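You operate a simulated robot arm through the tools that you are given. There is no shell and no other tool. Be economical: measure what you need, move in short steps, check, and stop when the job is done.

Carry out the task below with a simulated robot arm. There is one attempt and no reset: what you move stays moved.

## Task
Change the worn gasket on the ferrule jig for the white gasket.
Fine: worn gasket into the rework bin, rub the smear off with the pad, put the pad back, clamp shut.

It is judged by the outcome, as a careful person would: the job done as asked, and still so three seconds after it is handed in. It fails if anything else is knocked over, pushed out of place, dropped, spilled or broken.

## Robot
A 7-joint arm with a two-finger parallel gripper, fixed in place. Base frame: the origin is at the foot of the arm, x ahead of it, y to its left, z up; the work surface is at about z = 0. Lengths are in m, angles in rad, forces in N, time in s.
With the tool pointing down near the work surface it reaches from about 0.24 to 0.62 m from the base axis. Its first joint turns from -1.152 to 1.152 rad. Payload 2.6 kg.
Tool frame: the origin (TCP) lies between the finger pads and is the grasp point; the fingertips stand 0.03 m ahead of it; z points along the fingers, y is the line along which they close. Largest opening 0.094 m; finger width 0.028, thickness 0.01; the body of the gripper, 0.05 by 0.096 m, starts 0.055 m behind the TCP.
Orientation is that of the tool frame in the base frame, as a unit quaternion [x, y, z, w]. With the fingers straight down and closing along the base's y, the tool's x points along the base's -x, its y along +y and its z along -z.

## Interface
- The arm moves only by the tool step_arm. Its argument "increments" is one flat list of numbers, 7 for each row, row after row: the turn, a rotation vector about the base's x, y, z in rad, then the shift along the base's x, y, z in m, then the gripper command, from -1 (shut) to 1 (fully open), values between in proportion. In form: [ax, ay, az, x, y, z, grip, ax, ay, az, x, y, z, grip, ...]. A call has 1 to 20 rows; each row is the pose to reach, as a shift and turn from the pose commanded when the call began. Rows are played at 5 a second. More than 0.05 m and 0.15 rad between two rows, or a gripper value outside its range, and nothing of the call is played. A pose out of reach is approached as far as the arm can. The call stops where the force on the tool passes 40 N (or 10 N more than at its start, if that is more) or the arm is blocked; 0.2 s more then pass. The fingers move at their own pace (about 0.072 m/s each) and stop on an object; they squeeze with about 20 N. The grip force told is the motor's: it shows also when the fingers shut on nothing. Time passes only in rows, and 0.2 s behind the last, so rows that repeat a pose let the fingers close. The reply holds the time, the measured pose of the TCP, the force on the tool along the base axes, the opening and the grip force, in the units named above and with some noise.
- Cameras (640 x 400 px; columns grow to the right, rows downward): "scene" is fixed at [0.0338, 0.4272, 0.5776]; the picture's right is [-0.82, -0.58, 0.00], its down [-0.26, 0.37, -0.89] and it looks along [0.51, -0.73, -0.46] (base axes); focal length 342 px, centre (320, 200). "wrist" rides on the gripper at [-0.037, 0, -0.058] in the tool frame; the picture's right is [0.00, -1.00, 0.00], its down [0.97, 0.00, -0.24] and it looks along [0.24, 0.00, 0.97] (tool axes); focal length 218 px, centre (320, 200).
- grab_frame(camera): a new picture of that camera. The clock stands still meanwhile.
- probe_pixels(camera, pixels): for up to 12 pixels [column, row] of the newest picture of that camera ("zoom" is the newest enlarged one), the place [x, y, z] in the base frame of the surface seen there, good to about 0.003 m. The clock stands still meanwhile.
- inspect(camera, box): a new picture of the part [left, top, right, bottom] of that camera's present view, enlarged. The clock stands still meanwhile.
- finish_job(): hands the job in; it is judged then, once.

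Go step by step. Measure first, check grasps and placings, and put right what went wrong. The budget is 80 turns and 46 pictures, counting those below and the enlarged ones. Unless the task says otherwise, let go and move clear before handing in, and close with one line.

The tools are called after "Call:" by a JSON object that holds its "api" and its "payload". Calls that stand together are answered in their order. step_arm: Moves the arm, as the interface text tells. Its arguments: {"type":"object","properties":{"increments":{"type":"array"}},"required":["increments"]} The other tools are called the same way: grab_frame (camera) takes a picture; probe_pixels (camera, pixels) gives the place of the surface under pixels of a picture; inspect (camera, box) takes an enlarged picture of a part of a camera's view; finish_job () hands the job in.

At the start:

```text
t: 0.0
ee_pos: [0.3122, 0.1829, 0.4044]
ee_rot: [-0.001, 1.0, -0.001, 0.0]
ft_force: [-0.6, 0.4, -0.1]
opening: 0.0938
finger_force: 0.1
```

scene: 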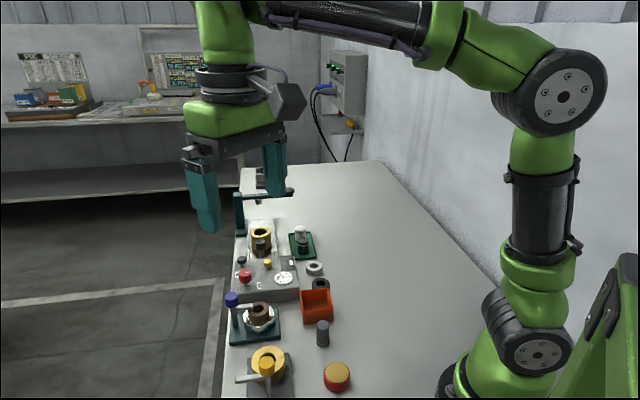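
wrist: 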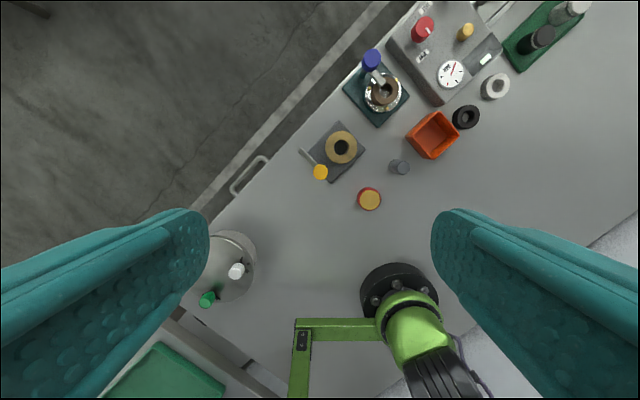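

The pictures show several fixtures: a blue-knobbed one with a brown ring (scene 260,315), a yellow-knobbed one (266,365), an orange bin, and white and black rings. I'll enlarge these first.

Call:
{"api": "inspect", "payload": {"camera": "scene", "box": [210, 270, 370, 400]}}

Call:
{"api": "inspect", "payload": {"camera": "scene", "box": [220, 180, 340, 300]}}

Call:
{"api": "inspect", "payload": {"camera": "wrist", "box": [290, 0, 610, 220]}}

```text
3.08 times, centred on (290, 335) of scene
```

zoom: 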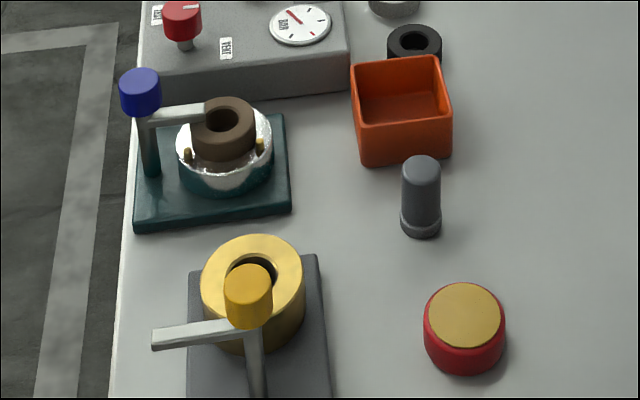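

```text
3.33 times, centred on (280, 240) of scene
```

zoom: 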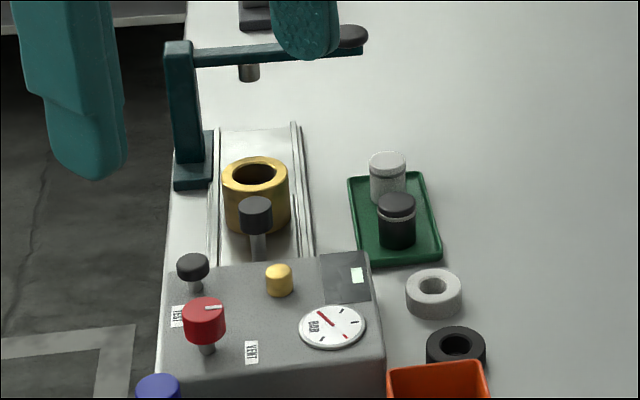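

```text
1.82 times, centred on (450, 110) of wrist
```

zoom: 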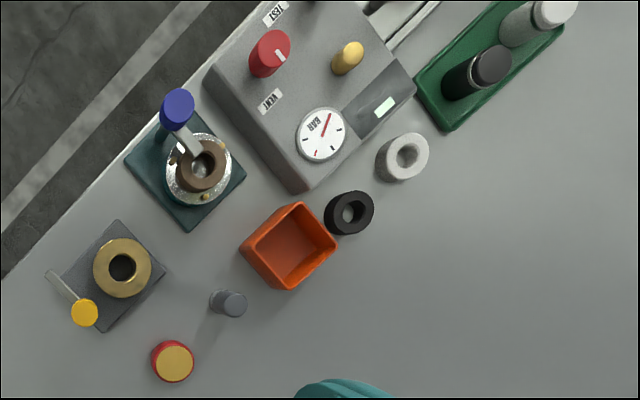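

The brown ring on the teal fixture looks like the worn gasket, with a silver seat under its blue-knobbed clamp arm. I'll probe the key objects in the wrist picture.

Call:
{"api": "probe_pixels", "payload": {"camera": "zoom", "pixels": [[178, 105], [187, 140], [208, 158], [200, 168], [173, 185], [187, 225], [122, 266], [85, 312], [175, 360], [232, 303], [290, 262], [408, 157]]}}

Call:
{"api": "probe_pixels", "payload": {"camera": "wrist", "pixels": [[465, 117], [484, 86], [372, 62], [379, 80], [340, 147], [369, 200], [399, 167], [410, 135], [435, 112], [430, 158], [457, 140], [376, 126]]}}

```text
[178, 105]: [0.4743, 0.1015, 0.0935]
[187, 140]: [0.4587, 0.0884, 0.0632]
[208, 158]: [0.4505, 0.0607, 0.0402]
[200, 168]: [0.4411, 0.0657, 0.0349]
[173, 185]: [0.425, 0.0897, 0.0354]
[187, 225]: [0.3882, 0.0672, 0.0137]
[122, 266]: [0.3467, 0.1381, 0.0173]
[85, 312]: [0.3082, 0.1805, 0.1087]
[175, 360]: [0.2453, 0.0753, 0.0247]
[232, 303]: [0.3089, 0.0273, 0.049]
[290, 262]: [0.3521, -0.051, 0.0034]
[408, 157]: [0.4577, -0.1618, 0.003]
```

```text
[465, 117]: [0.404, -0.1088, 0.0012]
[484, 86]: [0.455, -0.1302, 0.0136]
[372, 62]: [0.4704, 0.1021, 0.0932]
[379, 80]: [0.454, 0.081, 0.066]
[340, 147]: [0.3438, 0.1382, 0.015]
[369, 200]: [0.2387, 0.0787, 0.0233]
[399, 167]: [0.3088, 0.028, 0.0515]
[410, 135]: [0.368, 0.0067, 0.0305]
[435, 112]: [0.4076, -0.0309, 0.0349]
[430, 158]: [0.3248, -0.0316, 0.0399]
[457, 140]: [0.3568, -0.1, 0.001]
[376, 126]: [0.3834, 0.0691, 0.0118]
```

The teal fixture is at about (0.44, 0.07) and the white ring near (0.455, -0.15). I'll move the wrist camera above the fixture for a closer look.

Call:
{"api": "step_arm", "payload": {"increments": [0, 0, 0, 0.03, -0.02, -0.03, 1, 0, 0, 0, 0.06, -0.04, -0.06, 1, 0, 0, 0, 0.09, -0.06, -0.09, 1, 0, 0, 0, 0.12, -0.085, -0.12, 1, 0, 0, 0, 0.15, -0.11, -0.15, 1, 0, 0, 0, 0.158, -0.113, -0.154, 1]}}

Call:
{"api": "grab_frame", "payload": {"camera": "wrist"}}

Call:
{"api": "grab_frame", "payload": {"camera": "scene"}}

```text
t: 1.4
ee_pos: [0.4716, 0.0684, 0.2516]
ee_rot: [0.001, 1.0, 0.0, 0.0]
ft_force: [-0.9, -0.6, -0.2]
opening: 0.0941
finger_force: 0.1
```

```text
40 pictures are left
```

wrist: 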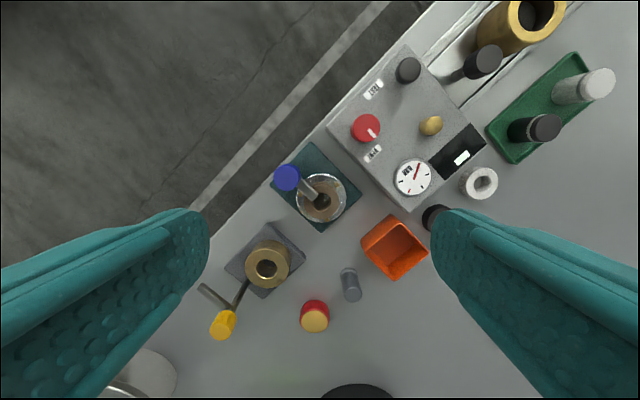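

```text
39 pictures are left
```

scene: 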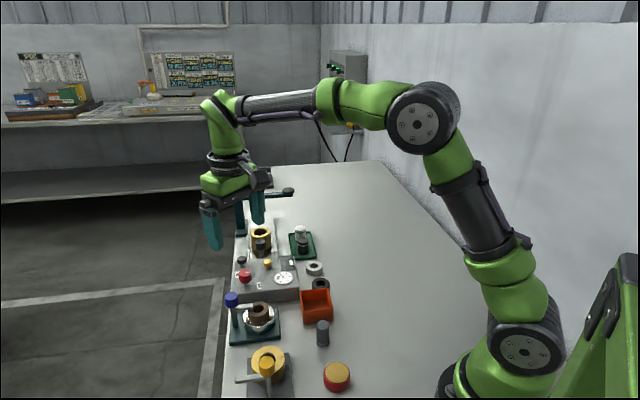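

The fixture sits at (322,197) in the wrist view. I'll enlarge it, and the pad candidates.

Call:
{"api": "inspect", "payload": {"camera": "wrist", "box": [250, 130, 390, 240]}}

Call:
{"api": "inspect", "payload": {"camera": "wrist", "box": [190, 220, 380, 345]}}

Call:
{"api": "inspect", "payload": {"camera": "scene", "box": [220, 285, 300, 345]}}

Call:
{"api": "inspect", "payload": {"camera": "scene", "box": [225, 335, 365, 400]}}

```text
3.64 times, centred on (320, 185) of wrist
```

zoom: 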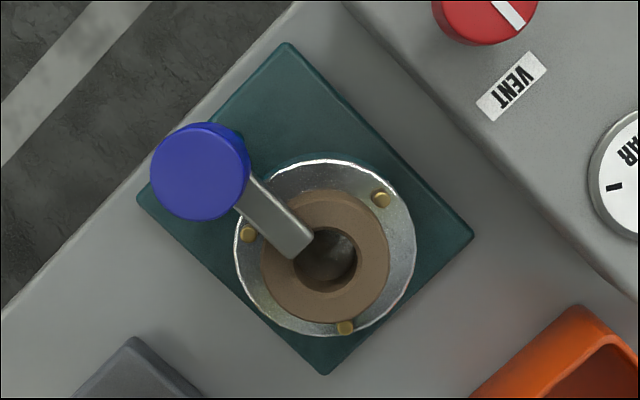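

```text
3.20 times, centred on (285, 282) of wrist
```

zoom: 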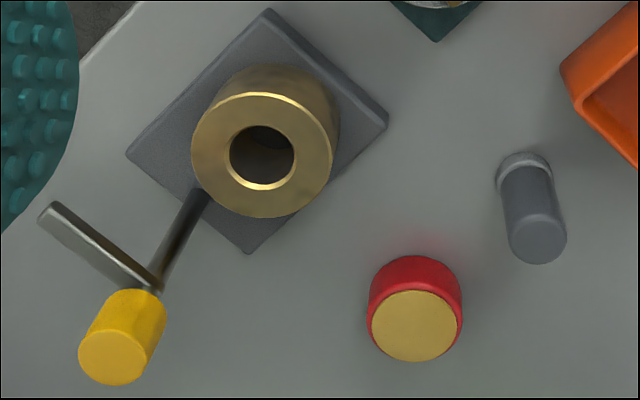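

```text
6.67 times, centred on (260, 315) of scene
```

zoom: 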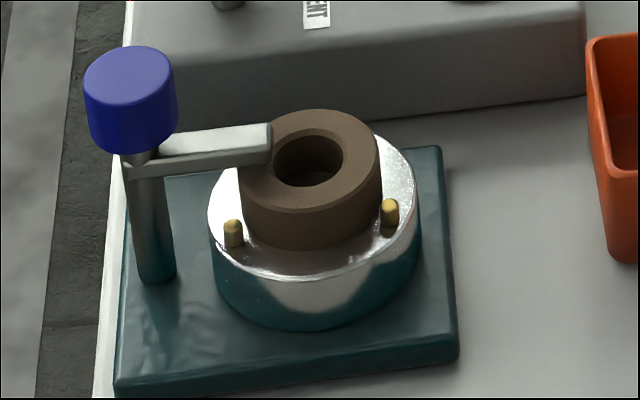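

```text
4.57 times, centred on (295, 368) of scene
```

zoom: 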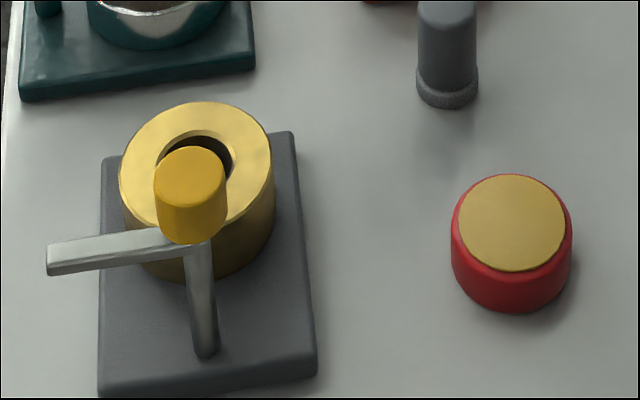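

The grey cylinder with a felt foot at (350,285) looks like the pad, and the blue-knobbed arm pins the brown gasket. I'll take precise geometry of the jig.

Call:
{"api": "inspect", "payload": {"camera": "wrist", "box": [265, 145, 365, 235]}}

```text
4.44 times, centred on (315, 190) of wrist
```

zoom: 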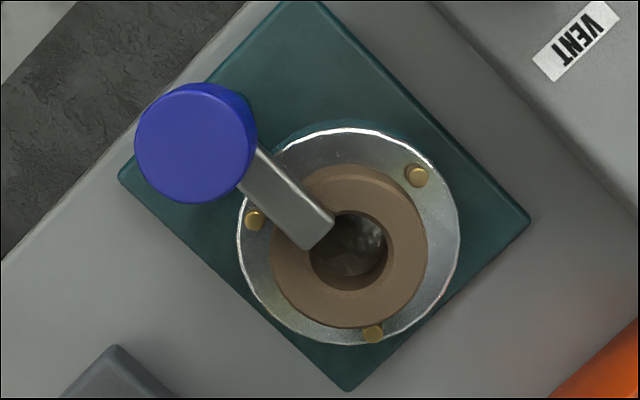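

Call:
{"api": "probe_pixels", "payload": {"camera": "zoom", "pixels": [[195, 145], [260, 165], [312, 235], [410, 245], [345, 183], [345, 305], [290, 255], [350, 250], [445, 250], [417, 175], [254, 220], [373, 333]]}}

Call:
{"api": "probe_pixels", "payload": {"camera": "wrist", "pixels": [[351, 296], [348, 272], [480, 182], [471, 183], [489, 182], [480, 173], [480, 190], [395, 250], [371, 243], [394, 221], [421, 253], [398, 272]]}}

```text
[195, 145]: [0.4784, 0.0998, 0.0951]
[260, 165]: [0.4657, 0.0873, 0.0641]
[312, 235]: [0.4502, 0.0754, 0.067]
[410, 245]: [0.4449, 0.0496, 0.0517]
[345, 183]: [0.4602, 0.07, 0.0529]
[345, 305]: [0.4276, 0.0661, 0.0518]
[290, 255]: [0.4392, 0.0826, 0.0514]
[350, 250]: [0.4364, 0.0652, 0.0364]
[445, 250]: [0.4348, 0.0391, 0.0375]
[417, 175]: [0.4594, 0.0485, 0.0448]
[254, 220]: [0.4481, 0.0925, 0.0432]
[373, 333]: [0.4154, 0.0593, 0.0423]
```

```text
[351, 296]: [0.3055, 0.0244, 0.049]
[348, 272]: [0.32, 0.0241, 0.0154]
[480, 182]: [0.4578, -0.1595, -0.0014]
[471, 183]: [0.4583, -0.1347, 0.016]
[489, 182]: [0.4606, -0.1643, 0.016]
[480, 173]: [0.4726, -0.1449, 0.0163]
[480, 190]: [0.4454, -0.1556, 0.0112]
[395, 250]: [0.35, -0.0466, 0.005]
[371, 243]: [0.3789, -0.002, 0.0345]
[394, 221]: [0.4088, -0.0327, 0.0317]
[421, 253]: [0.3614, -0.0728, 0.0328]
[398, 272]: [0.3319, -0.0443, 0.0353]
```

Readings: seat top is about z 0.036, gasket top 0.052, and the knob top 0.095 at (0.478, 0.100). I'll check the neighbours around the knob before grasping it.

Call:
{"api": "probe_pixels", "payload": {"camera": "wrist", "pixels": [[366, 127], [407, 68], [431, 124], [412, 176], [345, 130], [403, 208], [287, 178], [277, 170], [295, 187], [305, 190], [482, 60], [330, 118]]}}

Call:
{"api": "inspect", "payload": {"camera": "scene", "box": [215, 245, 305, 345]}}

```text
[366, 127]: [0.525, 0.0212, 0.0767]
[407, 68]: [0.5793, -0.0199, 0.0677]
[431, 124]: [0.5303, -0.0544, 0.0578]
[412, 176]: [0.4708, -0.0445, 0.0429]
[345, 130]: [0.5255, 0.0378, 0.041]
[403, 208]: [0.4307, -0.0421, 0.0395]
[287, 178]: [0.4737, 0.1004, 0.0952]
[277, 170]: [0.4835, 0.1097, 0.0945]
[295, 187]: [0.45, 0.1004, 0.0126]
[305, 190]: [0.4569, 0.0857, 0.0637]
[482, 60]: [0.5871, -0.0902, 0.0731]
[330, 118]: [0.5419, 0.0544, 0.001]
```

```text
4.00 times, centred on (260, 295) of scene
```

zoom: 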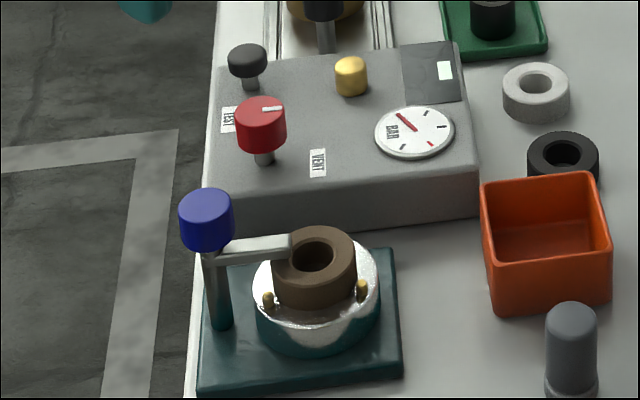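

Nothing crowds the blue knob: the red knob is 9 cm off. I'll bring half-open fingers down around the blue knob with the tips at z 0.072, above the clamp arm.

Call:
{"api": "step_arm", "payload": {"increments": [0, 0, 0, 0.006, 0.031, 0, 0.15, 0, 0, 0, 0.006, 0.031, -0.04, 0.15, 0, 0, 0, 0.006, 0.031, -0.08, 0.15, 0, 0, 0, 0.006, 0.031, -0.11, 0.15, 0, 0, 0, 0.006, 0.031, -0.13, 0.15, 0, 0, 0, 0.006, 0.031, -0.149, 0.15, 0, 0, 0, 0.006, 0.031, -0.149, 0.15]}}

Call:
{"api": "inspect", "payload": {"camera": "scene", "box": [195, 255, 315, 345]}}

Call:
{"api": "grab_frame", "payload": {"camera": "wrist"}}

```text
t: 3.0
ee_pos: [0.4756, 0.0992, 0.1006]
ee_rot: [0.0, 1.0, 0.0, -0.001]
ft_force: [-0.5, -0.3, 0.1]
opening: 0.0541
finger_force: 0.1
```

```text
4.44 times, centred on (255, 300) of scene
```

zoom: 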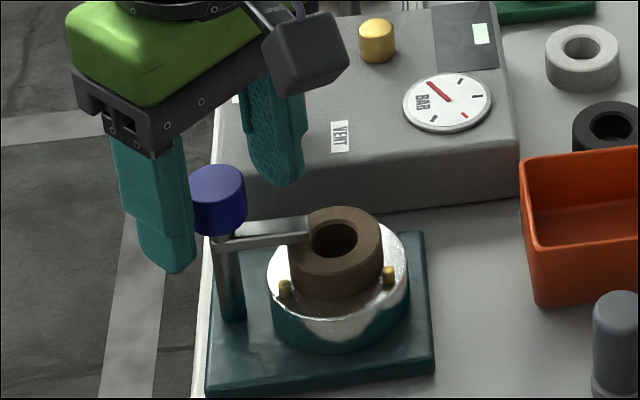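

```text
31 pictures are left
```

wrist: 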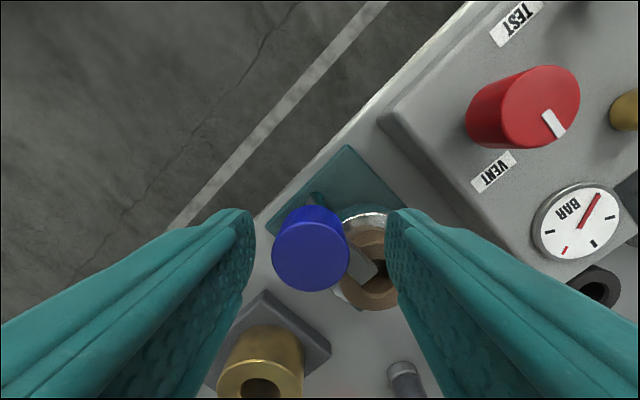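

The knob sits between the fingers, about 3 mm toward +y (311,255). I'll nudge over, close, and then twist a small test amount clockwise, which swings the arm over the table edge.

Call:
{"api": "step_arm", "payload": {"increments": [0, 0, 0, 0.002, 0.002, 0, 0.15, 0, 0, 0, 0.002, 0.002, 0, -1, 0, 0, 0, 0.002, 0.002, 0, -1, 0, 0, 0, 0.002, 0.002, 0, -1, 0, 0, -0.1, 0.002, 0.002, 0, -1, 0, 0, -0.2, 0.002, 0.002, 0, -1, 0, 0, -0.3, 0.002, 0.002, 0, -1]}}

Call:
{"api": "inspect", "payload": {"camera": "scene", "box": [195, 255, 315, 345]}}

```text
t: 4.6
ee_pos: [0.4788, 0.1016, 0.1013]
ee_rot: [0.15, 0.989, 0.001, 0.001]
ft_force: [0.9, 12.3, -7.9]
opening: 0.025
finger_force: 44.6
```

```text
4.44 times, centred on (255, 300) of scene
```

zoom: 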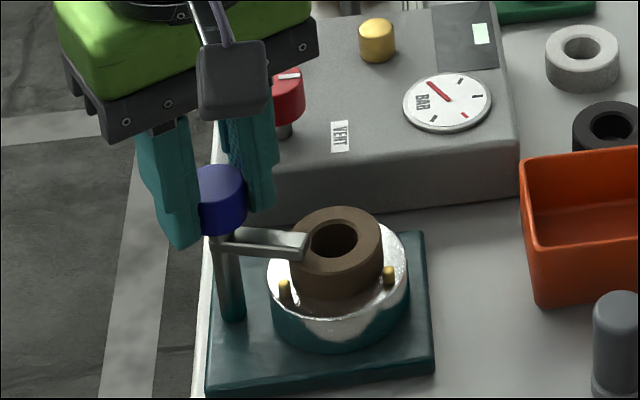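

The arm swings with the twist, its tip moving off toward the viewer at (300,245). I'll continue clockwise in steps and watch the force.

Call:
{"api": "step_arm", "payload": {"increments": [0, 0, -0.12, 0, 0.001, 0, -1, 0, 0, -0.24, 0, 0.001, 0, -1, 0, 0, -0.36, 0, 0.001, 0, -1, 0, 0, -0.48, 0, 0.001, 0, -1, 0, 0, -0.6, 0, 0.001, 0, -1]}}

Call:
{"api": "inspect", "payload": {"camera": "scene", "box": [195, 255, 315, 345]}}

```text
t: 5.8
ee_pos: [0.478, 0.1014, 0.1006]
ee_rot: [0.437, 0.899, -0.001, -0.001]
ft_force: [-6.5, 3.1, -8.6]
opening: 0.025
finger_force: 45.3
```

```text
4.44 times, centred on (255, 300) of scene
```

zoom: 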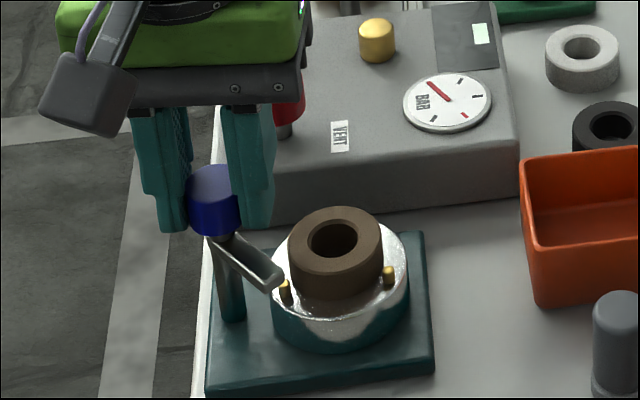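

The arm is now clear of the gasket, its tip at (270,280). I'll turn about 0.75 rad more so it's well out of the way.

Call:
{"api": "step_arm", "payload": {"increments": [0, 0, -0.13, 0, 0, 0, -1, 0, 0, -0.26, 0, 0, 0, -1, 0, 0, -0.39, 0, 0, 0, -1, 0, 0, -0.52, 0, 0, 0, -1, 0, 0, -0.65, 0, 0, 0, -1, 0, 0, -0.75, 0, 0, 0, -1]}}

Call:
{"api": "inspect", "payload": {"camera": "scene", "box": [195, 255, 315, 345]}}

```text
t: 7.2
ee_pos: [0.4773, 0.1001, 0.1018]
ee_rot: [0.735, 0.678, -0.002, -0.001]
ft_force: [-26.9, -6.8, 4.1]
opening: 0.0254
finger_force: 44.9
```

```text
4.44 times, centred on (255, 300) of scene
```

zoom: 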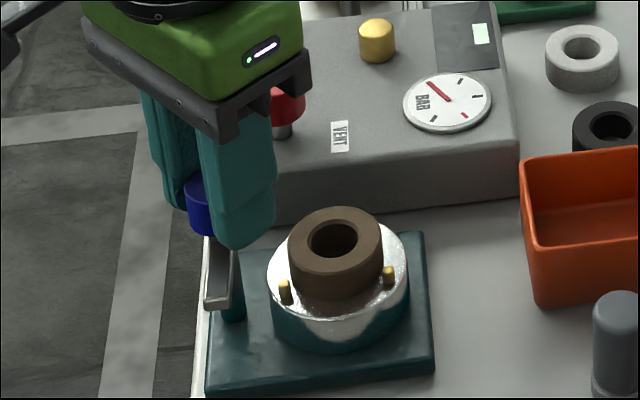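

The arm has swung about 90° and points along the plate's edge, clear of the gasket; the 27 N suggests its end stop. I'll let go, rise straight up, then turn the wrist back to about +0.75 rad over the gasket.

Call:
{"api": "step_arm", "payload": {"increments": [0, 0, 0.05, 0, 0, 0, 0.1, 0, 0, 0.05, 0, 0, 0, 0.1, 0, 0, 0.05, 0, 0, 0.04, 0.1, 0, 0, 0.15, 0, 0, 0.08, 0.1, 0, 0, 0.3, -0.005, -0.005, 0.12, 0.1, 0, 0, 0.45, -0.015, -0.015, 0.12, 0.3, 0, 0, 0.6, -0.025, -0.025, 0.12, 0.3, 0, 0, 0.75, -0.035, -0.035, 0.12, 0.3, 0, 0, 0.9, -0.035, -0.035, 0.12, 0.3, 0, 0, 1.05, -0.035, -0.035, 0.12, 0.3, 0, 0, 1.2, -0.035, -0.035, 0.12, 0.3, 0, 0, 1.35, -0.035, -0.035, 0.12, 0.3, 0, 0, 1.5, -0.035, -0.035, 0.12, 0.3, 0, 0, 1.65, -0.035, -0.035, 0.12, 0.3, 0, 0, 1.8, -0.035, -0.035, 0.12, 0.3, 0, 0, 1.95, -0.035, -0.035, 0.12, 0.3, 0, 0, 2.1, -0.035, -0.035, 0.12, 0.3, 0, 0, 2.25, -0.035, -0.035, 0.12, 0.3, 0, 0, 2.4, -0.035, -0.035, 0.12, 0.3]}}

Call:
{"api": "grab_frame", "payload": {"camera": "wrist"}}

```text
t: 11.2
ee_pos: [0.4437, 0.0664, 0.2211]
ee_rot: [-0.367, 0.93, 0.0, 0.0]
ft_force: [-0.6, 0.1, -0.6]
opening: 0.0611
finger_force: 0.0
```

```text
27 pictures are left
```

wrist: 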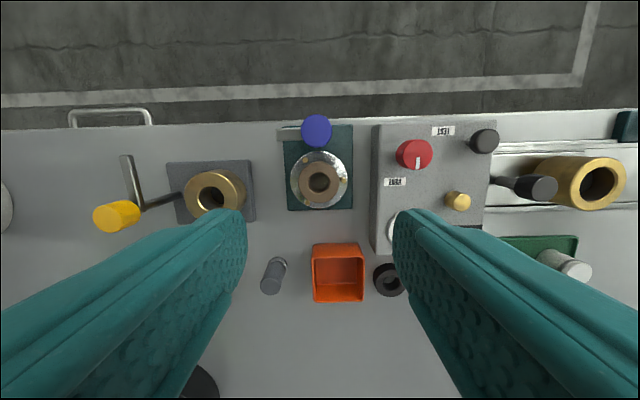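

The view is now square to the bench. The clamp arm (288,132) is clear and the gasket is at (320,184). I'll enlarge for exact centres.

Call:
{"api": "inspect", "payload": {"camera": "wrist", "box": [270, 110, 410, 310]}}

Call:
{"api": "probe_pixels", "payload": {"camera": "wrist", "pixels": [[304, 183], [336, 183], [320, 165], [320, 197], [319, 185], [317, 130], [312, 246], [362, 246], [363, 300], [314, 301], [338, 270], [387, 279]]}}

```text
2.00 times, centred on (340, 210) of wrist
```

zoom: 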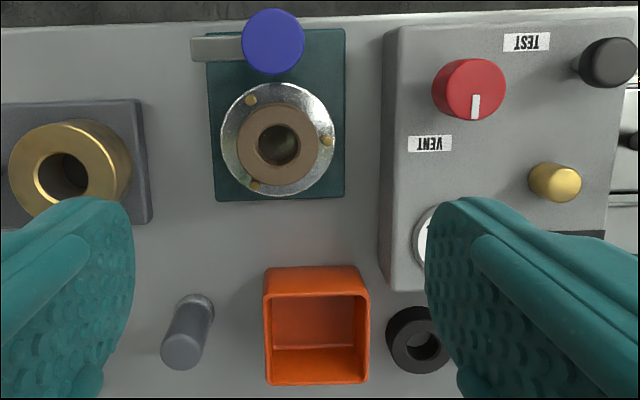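

```text
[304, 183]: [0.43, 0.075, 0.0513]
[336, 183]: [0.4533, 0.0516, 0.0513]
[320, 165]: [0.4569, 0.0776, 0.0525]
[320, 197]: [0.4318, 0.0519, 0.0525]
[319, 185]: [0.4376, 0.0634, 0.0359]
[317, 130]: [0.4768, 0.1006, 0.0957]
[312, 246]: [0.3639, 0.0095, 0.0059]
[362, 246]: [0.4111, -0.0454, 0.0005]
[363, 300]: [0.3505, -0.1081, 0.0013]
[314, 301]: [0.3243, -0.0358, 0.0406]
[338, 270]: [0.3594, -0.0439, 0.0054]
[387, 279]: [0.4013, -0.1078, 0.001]
```

The gasket is centred at about (0.444, 0.065), which is column 319.5, directly in the closing line. I'll descend until the tips are at z about 0.0465, just above the pins, and close.

Call:
{"api": "step_arm", "payload": {"increments": [0, 0, 0, 0, -0.001, -0.04, 0.3, 0, 0, 0, 0, -0.001, -0.08, 0.3, 0, 0, 0, 0, -0.001, -0.115, 0.3, 0, 0, 0, 0, -0.001, -0.135, 0.3, 0, 0, 0, 0, -0.001, -0.1445, 0.3, 0, 0, 0, 0, -0.001, -0.1445, 0.3]}}

Call:
{"api": "inspect", "payload": {"camera": "scene", "box": [195, 255, 315, 345]}}

```text
t: 12.6
ee_pos: [0.444, 0.0654, 0.0761]
ee_rot: [-0.366, 0.931, -0.001, 0.0]
ft_force: [0.1, 0.0, -0.3]
opening: 0.061
finger_force: 0.1
```

```text
4.44 times, centred on (255, 300) of scene
```

zoom: 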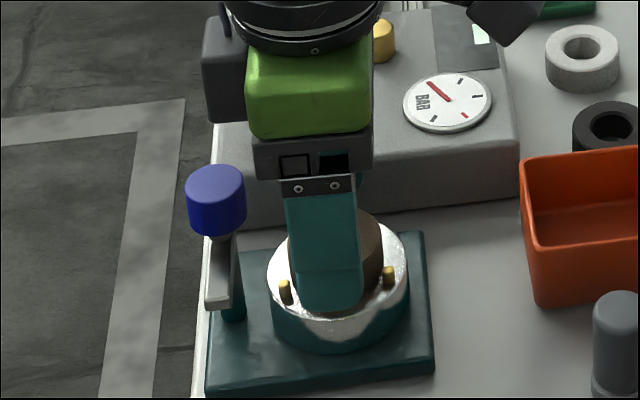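

The near finger sits between the two visible pins, clear of the metal. Closing, then a short lift.

Call:
{"api": "step_arm", "payload": {"increments": [0, 0, 0, 0, 0, 0, -1, 0, 0, 0, 0, 0, 0, -1, 0, 0, 0, 0, 0, 0, -1, 0, 0, 0, 0, 0, 0, -1, 0, 0, 0, 0, 0, 0.015, -1, 0, 0, 0, 0, 0, 0.04, -1]}}

Call:
{"api": "inspect", "payload": {"camera": "scene", "box": [195, 255, 315, 345]}}

```text
t: 14.0
ee_pos: [0.4433, 0.0657, 0.1171]
ee_rot: [-0.366, 0.931, 0.0, 0.0]
ft_force: [0.0, -0.3, 0.5]
opening: 0.0
finger_force: 20.1
```

```text
4.44 times, centred on (255, 300) of scene
```

zoom: 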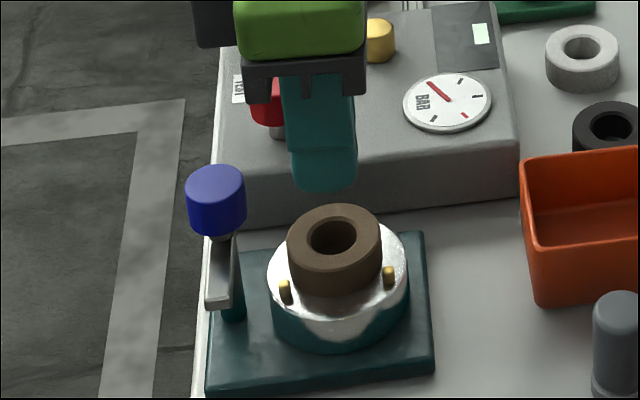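

The fingers shut on nothing: they slipped off the gasket's top, and it is still seated. The far finger was also right above a pin. I'll turn by +0.5 rad and offset 6 mm sideways so both fingers pass between pins and can go deeper, then check from above.

Call:
{"api": "step_arm", "payload": {"increments": [0, 0, 0.13, 0, 0, 0.04, 0.3, 0, 0, 0.26, 0.001, 0.002, 0.06, 0.3, 0, 0, 0.39, 0.002, 0.005, 0.06, 0.3, 0, 0, 0.506, 0.002, 0.005, 0.06, 0.3, 0, 0, 0.506, 0.002, 0.005, 0.06, 0.3]}}

Call:
{"api": "inspect", "payload": {"camera": "wrist", "box": [240, 90, 400, 250]}}

```text
t: 15.2
ee_pos: [0.4456, 0.0698, 0.1766]
ee_rot: [-0.588, 0.809, 0.0, -0.001]
ft_force: [-0.7, 0.1, 0.3]
opening: 0.0612
finger_force: 0.0
```

```text
2.50 times, centred on (320, 170) of wrist
```

zoom: 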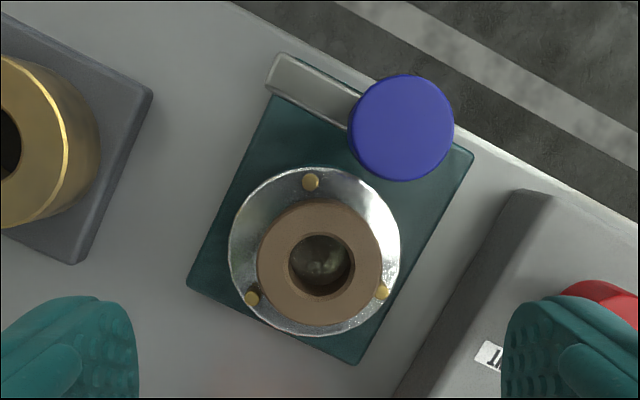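

Both lower pins at (252,298) and (381,291) are on the same side, so the offset fingers will clear them. I'll descend deeper, tips at about z 0.039, and stop before closing.

Call:
{"api": "step_arm", "payload": {"increments": [0, 0, 0, 0.0003, 0.0008, -0.04, 0.3, 0, 0, 0, 0.0003, 0.0008, -0.075, 0.3, 0, 0, 0, 0.0003, 0.0008, -0.095, 0.3, 0, 0, 0, 0.0003, 0.0008, -0.107, 0.3, 0, 0, 0, 0.0003, 0.0008, -0.107, 0.3]}}

Call:
{"api": "inspect", "payload": {"camera": "scene", "box": [195, 255, 315, 345]}}

```text
t: 16.4
ee_pos: [0.4459, 0.0712, 0.0693]
ee_rot: [-0.587, 0.809, 0.0, 0.0]
ft_force: [0.3, -0.8, -0.2]
opening: 0.0612
finger_force: 0.1
```

```text
4.44 times, centred on (255, 300) of scene
```

zoom: 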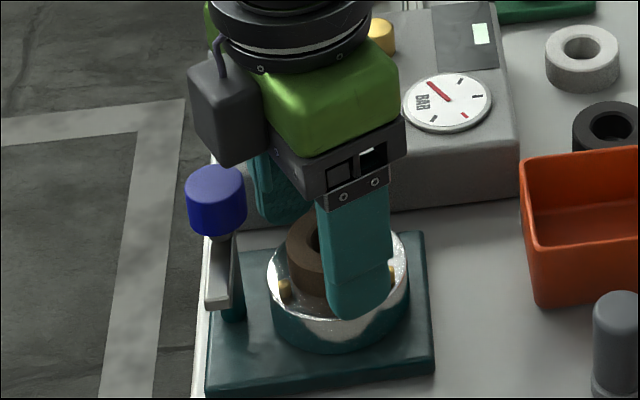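

No contact, and the near finger sits between the pins (285 and 392). Closing and checking the opening before any lift.

Call:
{"api": "step_arm", "payload": {"increments": [0, 0, 0, 0, 0, 0, -1, 0, 0, 0, 0, 0, 0, -1, 0, 0, 0, 0, 0, 0, -1, 0, 0, 0, 0, 0, 0, -1]}}

```text
t: 17.4
ee_pos: [0.4447, 0.0714, 0.0676]
ee_rot: [-0.587, 0.81, 0.0, 0.001]
ft_force: [-0.4, 1.2, -0.2]
opening: 0.0418
finger_force: 20.1
```

The gasket is held at 0.0418. I'll lift, carry it above the rework bin while turning square to the bench, and look.

Call:
{"api": "step_arm", "payload": {"increments": [0, 0, 0, 0, 0, 0.02, -1, 0, 0, 0, 0, 0, 0.06, -1, 0, 0, -0.1, -0.015, -0.025, 0.085, -1, 0, 0, -0.2, -0.03, -0.045, 0.085, -1, 0, 0, -0.3, -0.045, -0.07, 0.085, -1, 0, 0, -0.4, -0.06, -0.09, 0.085, -1, 0, 0, -0.506, -0.067, -0.1, 0.085, -1]}}

Call:
{"api": "grab_frame", "payload": {"camera": "wrist"}}

Call:
{"api": "grab_frame", "payload": {"camera": "scene"}}

```text
t: 19.0
ee_pos: [0.3792, -0.0289, 0.1555]
ee_rot: [-0.365, 0.931, 0.0, 0.0]
ft_force: [-0.2, 0.4, -0.5]
opening: 0.0419
finger_force: 20.2
```

```text
21 pictures are left
```

wrist: 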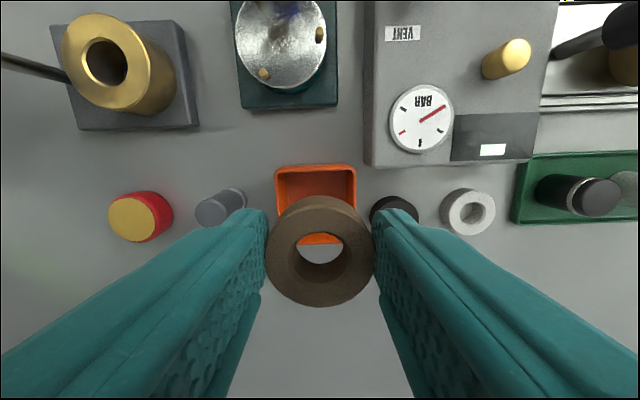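

```text
20 pictures are left
```

scene: 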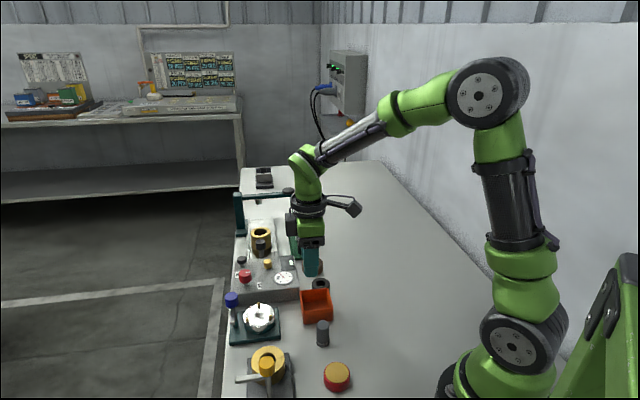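

The gasket is held over the bin. The bin's back rim shows at row 168, columns 275–357. I'll probe the rim to place the drop exactly.

Call:
{"api": "probe_pixels", "payload": {"camera": "wrist", "pixels": [[277, 168], [355, 167], [316, 168], [276, 190], [356, 190], [320, 240], [305, 238], [316, 185], [301, 281], [320, 205]]}}

Call:
{"api": "probe_pixels", "payload": {"camera": "scene", "pixels": [[301, 295], [331, 292], [333, 318], [303, 321], [317, 290], [317, 318], [317, 305], [310, 270]]}}

```text
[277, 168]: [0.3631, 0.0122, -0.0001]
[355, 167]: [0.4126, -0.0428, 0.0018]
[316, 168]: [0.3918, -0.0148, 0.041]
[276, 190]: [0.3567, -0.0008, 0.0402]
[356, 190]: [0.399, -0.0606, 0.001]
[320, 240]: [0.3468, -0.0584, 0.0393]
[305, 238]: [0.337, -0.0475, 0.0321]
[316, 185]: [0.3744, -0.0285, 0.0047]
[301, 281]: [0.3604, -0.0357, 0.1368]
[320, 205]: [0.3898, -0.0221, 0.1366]
```

```text
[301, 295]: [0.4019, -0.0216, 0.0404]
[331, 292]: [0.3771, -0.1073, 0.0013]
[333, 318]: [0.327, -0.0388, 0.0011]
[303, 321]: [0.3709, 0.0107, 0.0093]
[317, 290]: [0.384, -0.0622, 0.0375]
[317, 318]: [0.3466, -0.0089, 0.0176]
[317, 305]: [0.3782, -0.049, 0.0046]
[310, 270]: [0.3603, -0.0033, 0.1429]
```

The bin centre is (0.3695, -0.0365) with its rim at z 0.040. I'll shift so the gasket is centred, lower the tips to just above the rim, and release.

Call:
{"api": "step_arm", "payload": {"increments": [0, 0, 0, -0.005, -0.0035, -0.03, -1, 0, 0, 0, -0.005, -0.0035, -0.06, -1, 0, 0, 0, -0.005, -0.0035, -0.081, -1, 0, 0, 0, -0.005, -0.0035, -0.081, -1, 0, 0, 0, -0.005, -0.0035, -0.081, 0.1, 0, 0, 0, -0.005, -0.0035, -0.081, 0.1, 0, 0, 0, -0.005, -0.0035, -0.04, 0.1, 0, 0, 0, -0.005, -0.0035, 0, 0.1]}}

Call:
{"api": "grab_frame", "payload": {"camera": "wrist"}}

```text
t: 20.8
ee_pos: [0.3743, -0.0318, 0.1556]
ee_rot: [-0.366, 0.93, 0.0, 0.0]
ft_force: [0.3, -0.1, 0.4]
opening: 0.0513
finger_force: 0.2
```

```text
19 pictures are left
```

wrist: 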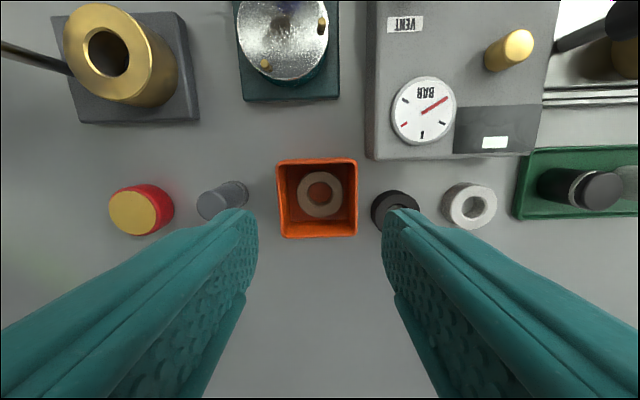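

The brown gasket lies flat in the bin (320,194). Next is the pad at (222,200): I'll hover over it a bit higher, which should also show the bared seat.

Call:
{"api": "step_arm", "payload": {"increments": [0, 0, 0, -0.02, 0.015, 0.02, 0, 0, 0, 0, -0.04, 0.035, 0.045, 0, 0, 0, 0, -0.065, 0.06, 0.045, 0, 0, 0, 0, -0.065, 0.06, 0.045, 0]}}

Call:
{"api": "grab_frame", "payload": {"camera": "wrist"}}

```text
t: 21.8
ee_pos: [0.3083, 0.0285, 0.2004]
ee_rot: [-0.365, 0.931, 0.0, 0.0]
ft_force: [0.3, -0.7, 0.1]
opening: 0.0469
finger_force: 0.0
```

```text
18 pictures are left
```

wrist: 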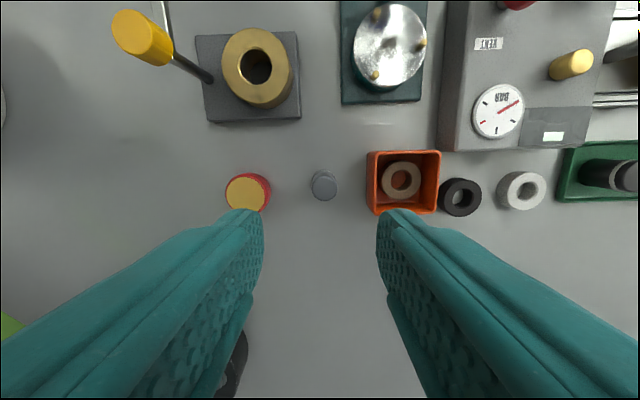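

Call:
{"api": "inspect", "payload": {"camera": "wrist", "box": [330, 0, 440, 110]}}

Call:
{"api": "probe_pixels", "payload": {"camera": "wrist", "pixels": [[323, 191], [323, 174], [316, 191], [331, 191], [322, 197], [389, 42], [390, 4], [376, 74], [421, 43]]}}

```text
3.64 times, centred on (385, 55) of wrist
```

zoom: 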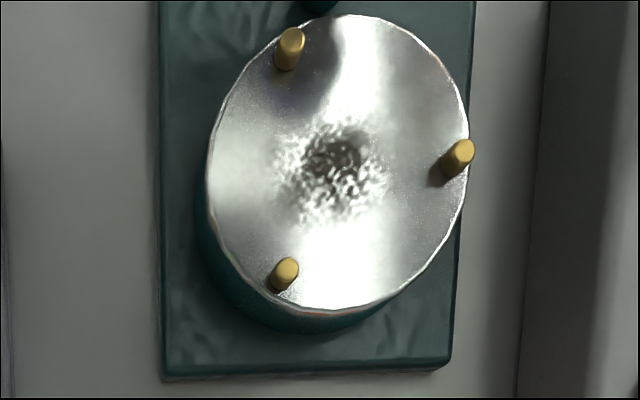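

```text
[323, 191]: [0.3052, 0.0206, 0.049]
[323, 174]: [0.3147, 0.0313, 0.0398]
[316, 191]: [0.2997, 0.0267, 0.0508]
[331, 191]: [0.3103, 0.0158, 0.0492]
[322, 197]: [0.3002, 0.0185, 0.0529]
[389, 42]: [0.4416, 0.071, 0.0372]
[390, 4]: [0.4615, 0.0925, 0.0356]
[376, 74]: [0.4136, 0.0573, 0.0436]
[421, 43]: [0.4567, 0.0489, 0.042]
```

The seat shows a dark smear in its middle (zoom 332,168), at about (0.442, 0.067). The pad's top is at about (0.3065, 0.023) with its height near 0.05. I'll descend around the pad and grip it.

Call:
{"api": "step_arm", "payload": {"increments": [0, 0, 0, -0.002, -0.0055, -0.04, 0, 0, 0, 0, -0.002, -0.0055, -0.08, 0, 0, 0, 0, -0.002, -0.0055, -0.12, 0, 0, 0, 0, -0.002, -0.0055, -0.14, 0, 0, 0, 0, -0.002, -0.0055, -0.153, 0, 0, 0, 0, -0.002, -0.0055, -0.153, -1, 0, 0, 0, -0.002, -0.0055, -0.153, -1, 0, 0, 0, -0.002, -0.0055, -0.153, -1, 0, 0, 0, -0.002, -0.0055, -0.153, -1]}}

Call:
{"api": "inspect", "payload": {"camera": "scene", "box": [260, 270, 380, 370]}}

```text
t: 23.8
ee_pos: [0.3065, 0.0232, 0.0471]
ee_rot: [-0.366, 0.931, 0.0, 0.0]
ft_force: [0.2, 0.8, 0.0]
opening: 0.0248
finger_force: 19.6
```

```text
4.00 times, centred on (320, 320) of scene
```

zoom: 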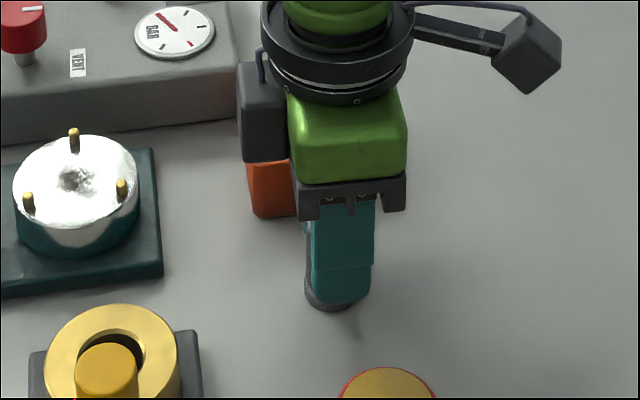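

The pad is held at 0.0248. I'll lift it, carry it over the seat, and stop about 5 mm above the seat.

Call:
{"api": "step_arm", "payload": {"increments": [0, 0, 0, 0, 0, 0.03, -1, 0, 0, 0, 0, 0, 0.07, -1, 0, 0, 0, 0.035, 0.011, 0.075, -1, 0, 0, 0, 0.07, 0.022, 0.075, -1, 0, 0, 0, 0.105, 0.033, 0.075, -1, 0, 0, 0, 0.137, 0.0435, 0.075, -1, 0, 0, 0, 0.137, 0.0435, 0.055, -1, 0, 0, 0, 0.137, 0.0435, 0.042, -1, 0, 0, 0, 0.137, 0.0435, 0.042, -1]}}

Call:
{"api": "inspect", "payload": {"camera": "scene", "box": [195, 255, 315, 345]}}

Call:
{"api": "grab_frame", "payload": {"camera": "wrist"}}

```text
t: 25.8
ee_pos: [0.4438, 0.0656, 0.0885]
ee_rot: [-0.366, 0.931, 0.0, 0.0]
ft_force: [-0.1, -0.1, -0.6]
opening: 0.0246
finger_force: 19.8
```

```text
4.44 times, centred on (255, 300) of scene
```

zoom: 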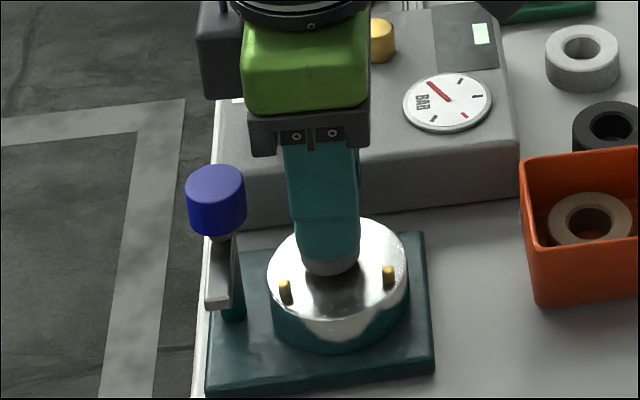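

```text
14 pictures are left
```

wrist: 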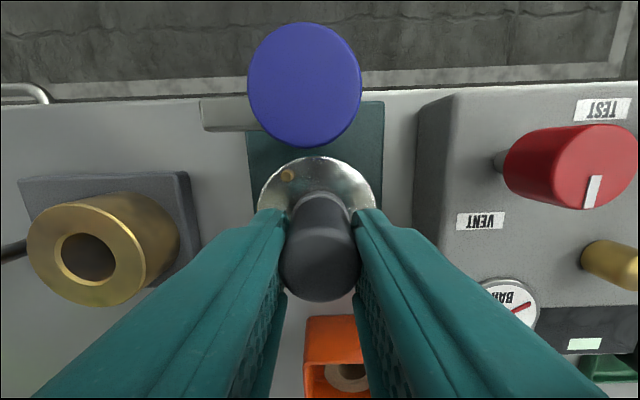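

The pad is centred above the seat. I'll lower it onto the seat in small steps and watch the force.

Call:
{"api": "step_arm", "payload": {"increments": [0, 0, 0, -0.0015, -0.0005, -0.002, -1, 0, 0, 0, -0.0015, -0.0005, -0.004, -1, 0, 0, 0, -0.0015, -0.0005, -0.005, -1, 0, 0, 0, -0.0015, -0.0005, -0.006, -1, 0, 0, 0, -0.0015, -0.0005, -0.006, -1]}}

```text
t: 27.0
ee_pos: [0.4433, 0.0667, 0.0835]
ee_rot: [-0.366, 0.931, -0.001, 0.001]
ft_force: [1.1, -0.2, 7.0]
opening: 0.0248
finger_force: 20.3
```

Contact force is 7 N. Rubbing now in small strokes and circles of up to 8 mm, staying inside the pins.

Call:
{"api": "step_arm", "payload": {"increments": [0, 0, 0, 0.004, 0, 0, -1, 0, 0, 0, 0.007, 0, 0, -1, 0, 0, 0, 0.005, 0.005, 0, -1, 0, 0, 0, 0, 0.007, 0, -1, 0, 0, 0, -0.005, 0.005, 0, -1, 0, 0, 0, -0.007, 0, 0, -1, 0, 0, 0, -0.005, -0.005, 0, -1, 0, 0, 0, 0, -0.007, 0, -1, 0, 0, 0, 0.005, -0.005, 0, -1, 0, 0, 0, 0.007, 0, 0, -1, 0, 0, 0, 0, 0, 0, -1, 0, 0, 0, -0.007, 0, 0, -1, 0, 0, 0, 0, 0, 0, -1, 0, 0, 0, 0, 0.007, 0, -1, 0, 0, 0, 0, 0, 0, -1, 0, 0, 0, 0, -0.007, 0, -1, 0, 0, 0, 0, 0, 0, -1, 0, 0, 0, 0.005, 0.005, 0, -1, 0, 0, 0, -0.005, -0.005, 0, -1, 0, 0, 0, 0, 0, 0, -1]}}

Call:
{"api": "step_arm", "payload": {"increments": [0, 0, 0, -0.005, 0.005, 0, -1, 0, 0, 0, 0, 0, 0, -1, 0, 0, 0, 0.005, -0.005, 0, -1, 0, 0, 0, 0, 0, 0, -1, 0, 0, 0, 0.005, 0.005, 0, -1, 0, 0, 0, 0, 0.008, 0, -1, 0, 0, 0, -0.006, 0.005, 0, -1, 0, 0, 0, -0.008, 0, 0, -1, 0, 0, 0, -0.006, -0.005, 0, -1, 0, 0, 0, 0, -0.008, 0, -1, 0, 0, 0, 0.006, -0.005, 0, -1, 0, 0, 0, 0.007, 0, 0, -1, 0, 0, 0, 0, 0, 0, -1, 0, 0, 0, 0, 0, 0.02, -1, 0, 0, 0, 0, 0, 0.04, -1, 0, 0, 0, -0.03, -0.01, 0.045, -1, 0, 0, 0, -0.06, -0.02, 0.045, -1, 0, 0, 0, -0.1, -0.03, 0.045, -1]}}

Call:
{"api": "inspect", "payload": {"camera": "scene", "box": [195, 255, 315, 345]}}

```text
t: 31.2
ee_pos: [0.442, 0.0665, 0.0827]
ee_rot: [-0.366, 0.931, 0.0, 0.0]
ft_force: [0.2, -1.2, 0.7]
opening: 0.0241
finger_force: 19.6
```

```text
t: 35.0
ee_pos: [0.3419, 0.0355, 0.128]
ee_rot: [-0.366, 0.931, 0.0, 0.0]
ft_force: [0.5, 0.1, -0.7]
opening: 0.0243
finger_force: 19.8
```

```text
4.44 times, centred on (255, 300) of scene
```

zoom: 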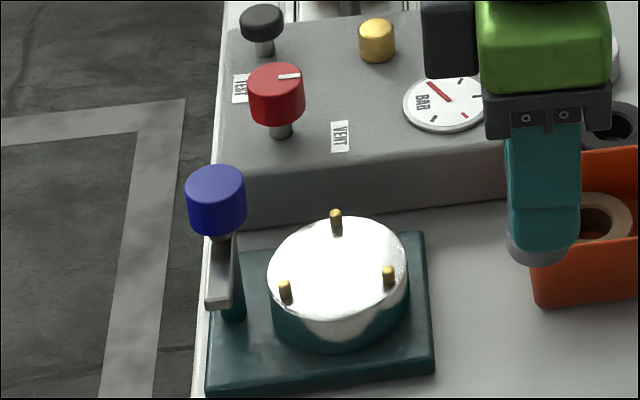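

The seat is clean: the mirror surface shows no dark patch at (338,260). I'll return the pad to its original spot and let go.

Call:
{"api": "step_arm", "payload": {"increments": [0, 0, 0, -0.0355, -0.013, 0, -1, 0, 0, 0, -0.0355, -0.013, -0.04, -1, 0, 0, 0, -0.0355, -0.013, -0.07, -1, 0, 0, 0, -0.0355, -0.013, -0.078, -1, 0, 0, 0, -0.0355, -0.013, -0.0812, -1, 0, 0, 0, -0.0355, -0.013, -0.0812, -1]}}

```text
t: 36.4
ee_pos: [0.3072, 0.0232, 0.0467]
ee_rot: [-0.366, 0.931, 0.0, 0.001]
ft_force: [-2.2, 1.4, 14.8]
opening: 0.0246
finger_force: 20.1
```

The pad stands on the table with 15 N of contact. I'll release it, rise, and move over the white gasket while turning so the fingers close between its neighbours.

Call:
{"api": "step_arm", "payload": {"increments": [0, 0, 0, 0, 0, 0.0012, 0, 0, 0, 0, 0, 0, 0.0012, 0, 0, 0, 0, 0, 0, 0.04, 0, 0, 0, 0, 0, 0, 0.085, 0, 0, 0, 0, 0, 0, 0.13, 0, 0, 0, -0.14, 0.014, -0.016, 0.155, 0, 0, 0, -0.28, 0.028, -0.032, 0.155, 0.1, 0, 0, -0.42, 0.042, -0.048, 0.155, 0.17, 0, 0, -0.56, 0.056, -0.064, 0.155, 0.17, 0, 0, -0.7, 0.07, -0.08, 0.155, 0.17, 0, 0, -0.84, 0.084, -0.096, 0.155, 0.17, 0, 0, -0.98, 0.098, -0.112, 0.155, 0.17, 0, 0, -1.12, 0.112, -0.128, 0.155, 0.17, 0, 0, -1.26, 0.126, -0.144, 0.155, 0.17, 0, 0, -1.4, 0.14, -0.16, 0.155, 0.17, 0, 0, -1.5, 0.15, -0.17, 0.155, 0.17, 0, 0, -1.57, 0.156, -0.177, 0.155, 0.17, 0, 0, -1.57, 0.156, -0.177, 0.155, 0.17]}}

Call:
{"api": "grab_frame", "payload": {"camera": "wrist"}}

Call:
{"api": "grab_frame", "payload": {"camera": "scene"}}

```text
t: 40.2
ee_pos: [0.4632, -0.1537, 0.2021]
ee_rot: [0.4, 0.917, 0.001, 0.0]
ft_force: [-0.3, 0.1, 0.5]
opening: 0.0551
finger_force: 0.1
```

```text
12 pictures are left
```

wrist: 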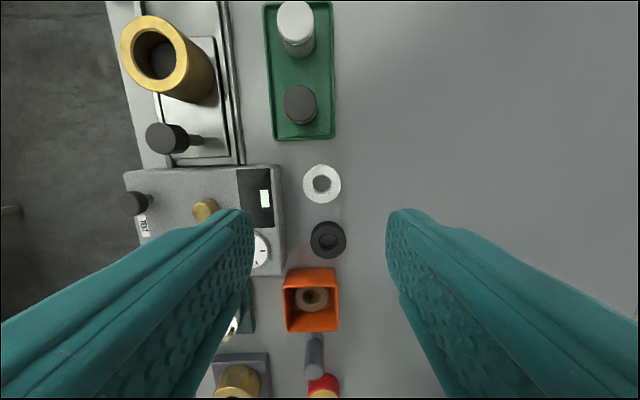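

```text
11 pictures are left
```

scene: 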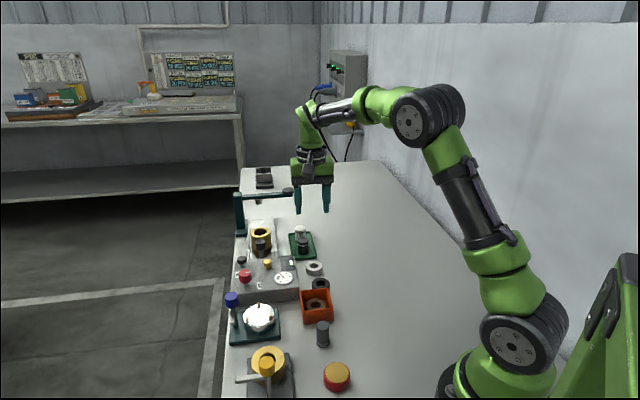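

The pad is standing back at (322,333) and the white ring shows at wrist (322,184). I'll probe it, plus the bottles and tray edge.

Call:
{"api": "probe_pixels", "payload": {"camera": "wrist", "pixels": [[306, 184], [338, 184], [322, 168], [322, 200], [322, 184], [300, 100], [298, 20], [305, 138], [328, 223], [279, 184], [282, 200]]}}

Call:
{"api": "inspect", "payload": {"camera": "wrist", "box": [270, 130, 380, 260]}}

```text
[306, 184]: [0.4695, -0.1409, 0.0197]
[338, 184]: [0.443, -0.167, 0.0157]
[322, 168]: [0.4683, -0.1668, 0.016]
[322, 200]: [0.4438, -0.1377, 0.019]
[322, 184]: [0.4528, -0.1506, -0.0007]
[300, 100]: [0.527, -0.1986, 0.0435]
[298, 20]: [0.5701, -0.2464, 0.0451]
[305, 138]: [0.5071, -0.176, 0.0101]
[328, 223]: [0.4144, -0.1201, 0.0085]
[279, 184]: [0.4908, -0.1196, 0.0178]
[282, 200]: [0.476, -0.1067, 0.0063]
```

```text
3.08 times, centred on (325, 195) of wrist
```

zoom: 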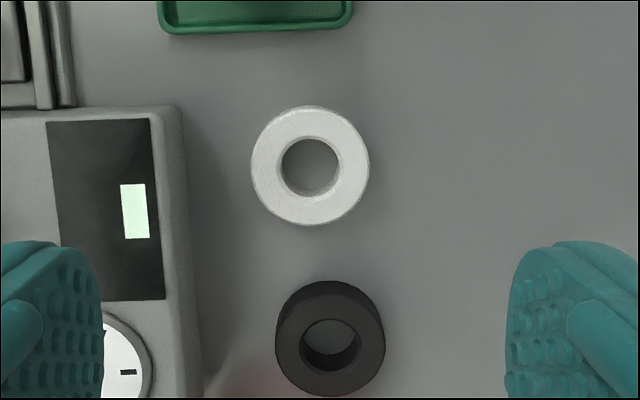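

White gasket centre is about (0.4575, -0.152), its top is at 0.017, and the bottles are only 0.045 tall. I'll descend with a 0.051 opening, offset 6 mm, tips about 3.5 mm above the table, and close.

Call:
{"api": "step_arm", "payload": {"increments": [0, 0, 0, -0.0012, -0.0025, -0.03, 0.085, 0, 0, 0, -0.0012, -0.0025, -0.07, 0.085, 0, 0, 0, -0.0012, -0.0025, -0.11, 0.085, 0, 0, 0, -0.0012, -0.0025, -0.14, 0.085, 0, 0, 0, -0.0012, -0.0025, -0.158, 0.085, 0, 0, 0, -0.0012, -0.0025, -0.168, 0.085, 0, 0, 0, -0.0012, -0.0025, -0.168, 0.085, 0, 0, 0, -0.0012, -0.0025, -0.168, -1, 0, 0, 0, -0.0012, -0.0025, -0.168, -1, 0, 0, 0, -0.0012, -0.0025, -0.168, -1]}}

```text
t: 42.4
ee_pos: [0.4601, -0.1574, 0.0344]
ee_rot: [0.399, 0.917, 0.0, 0.0]
ft_force: [0.4, -1.2, -0.6]
opening: 0.0417
finger_force: 19.9
```

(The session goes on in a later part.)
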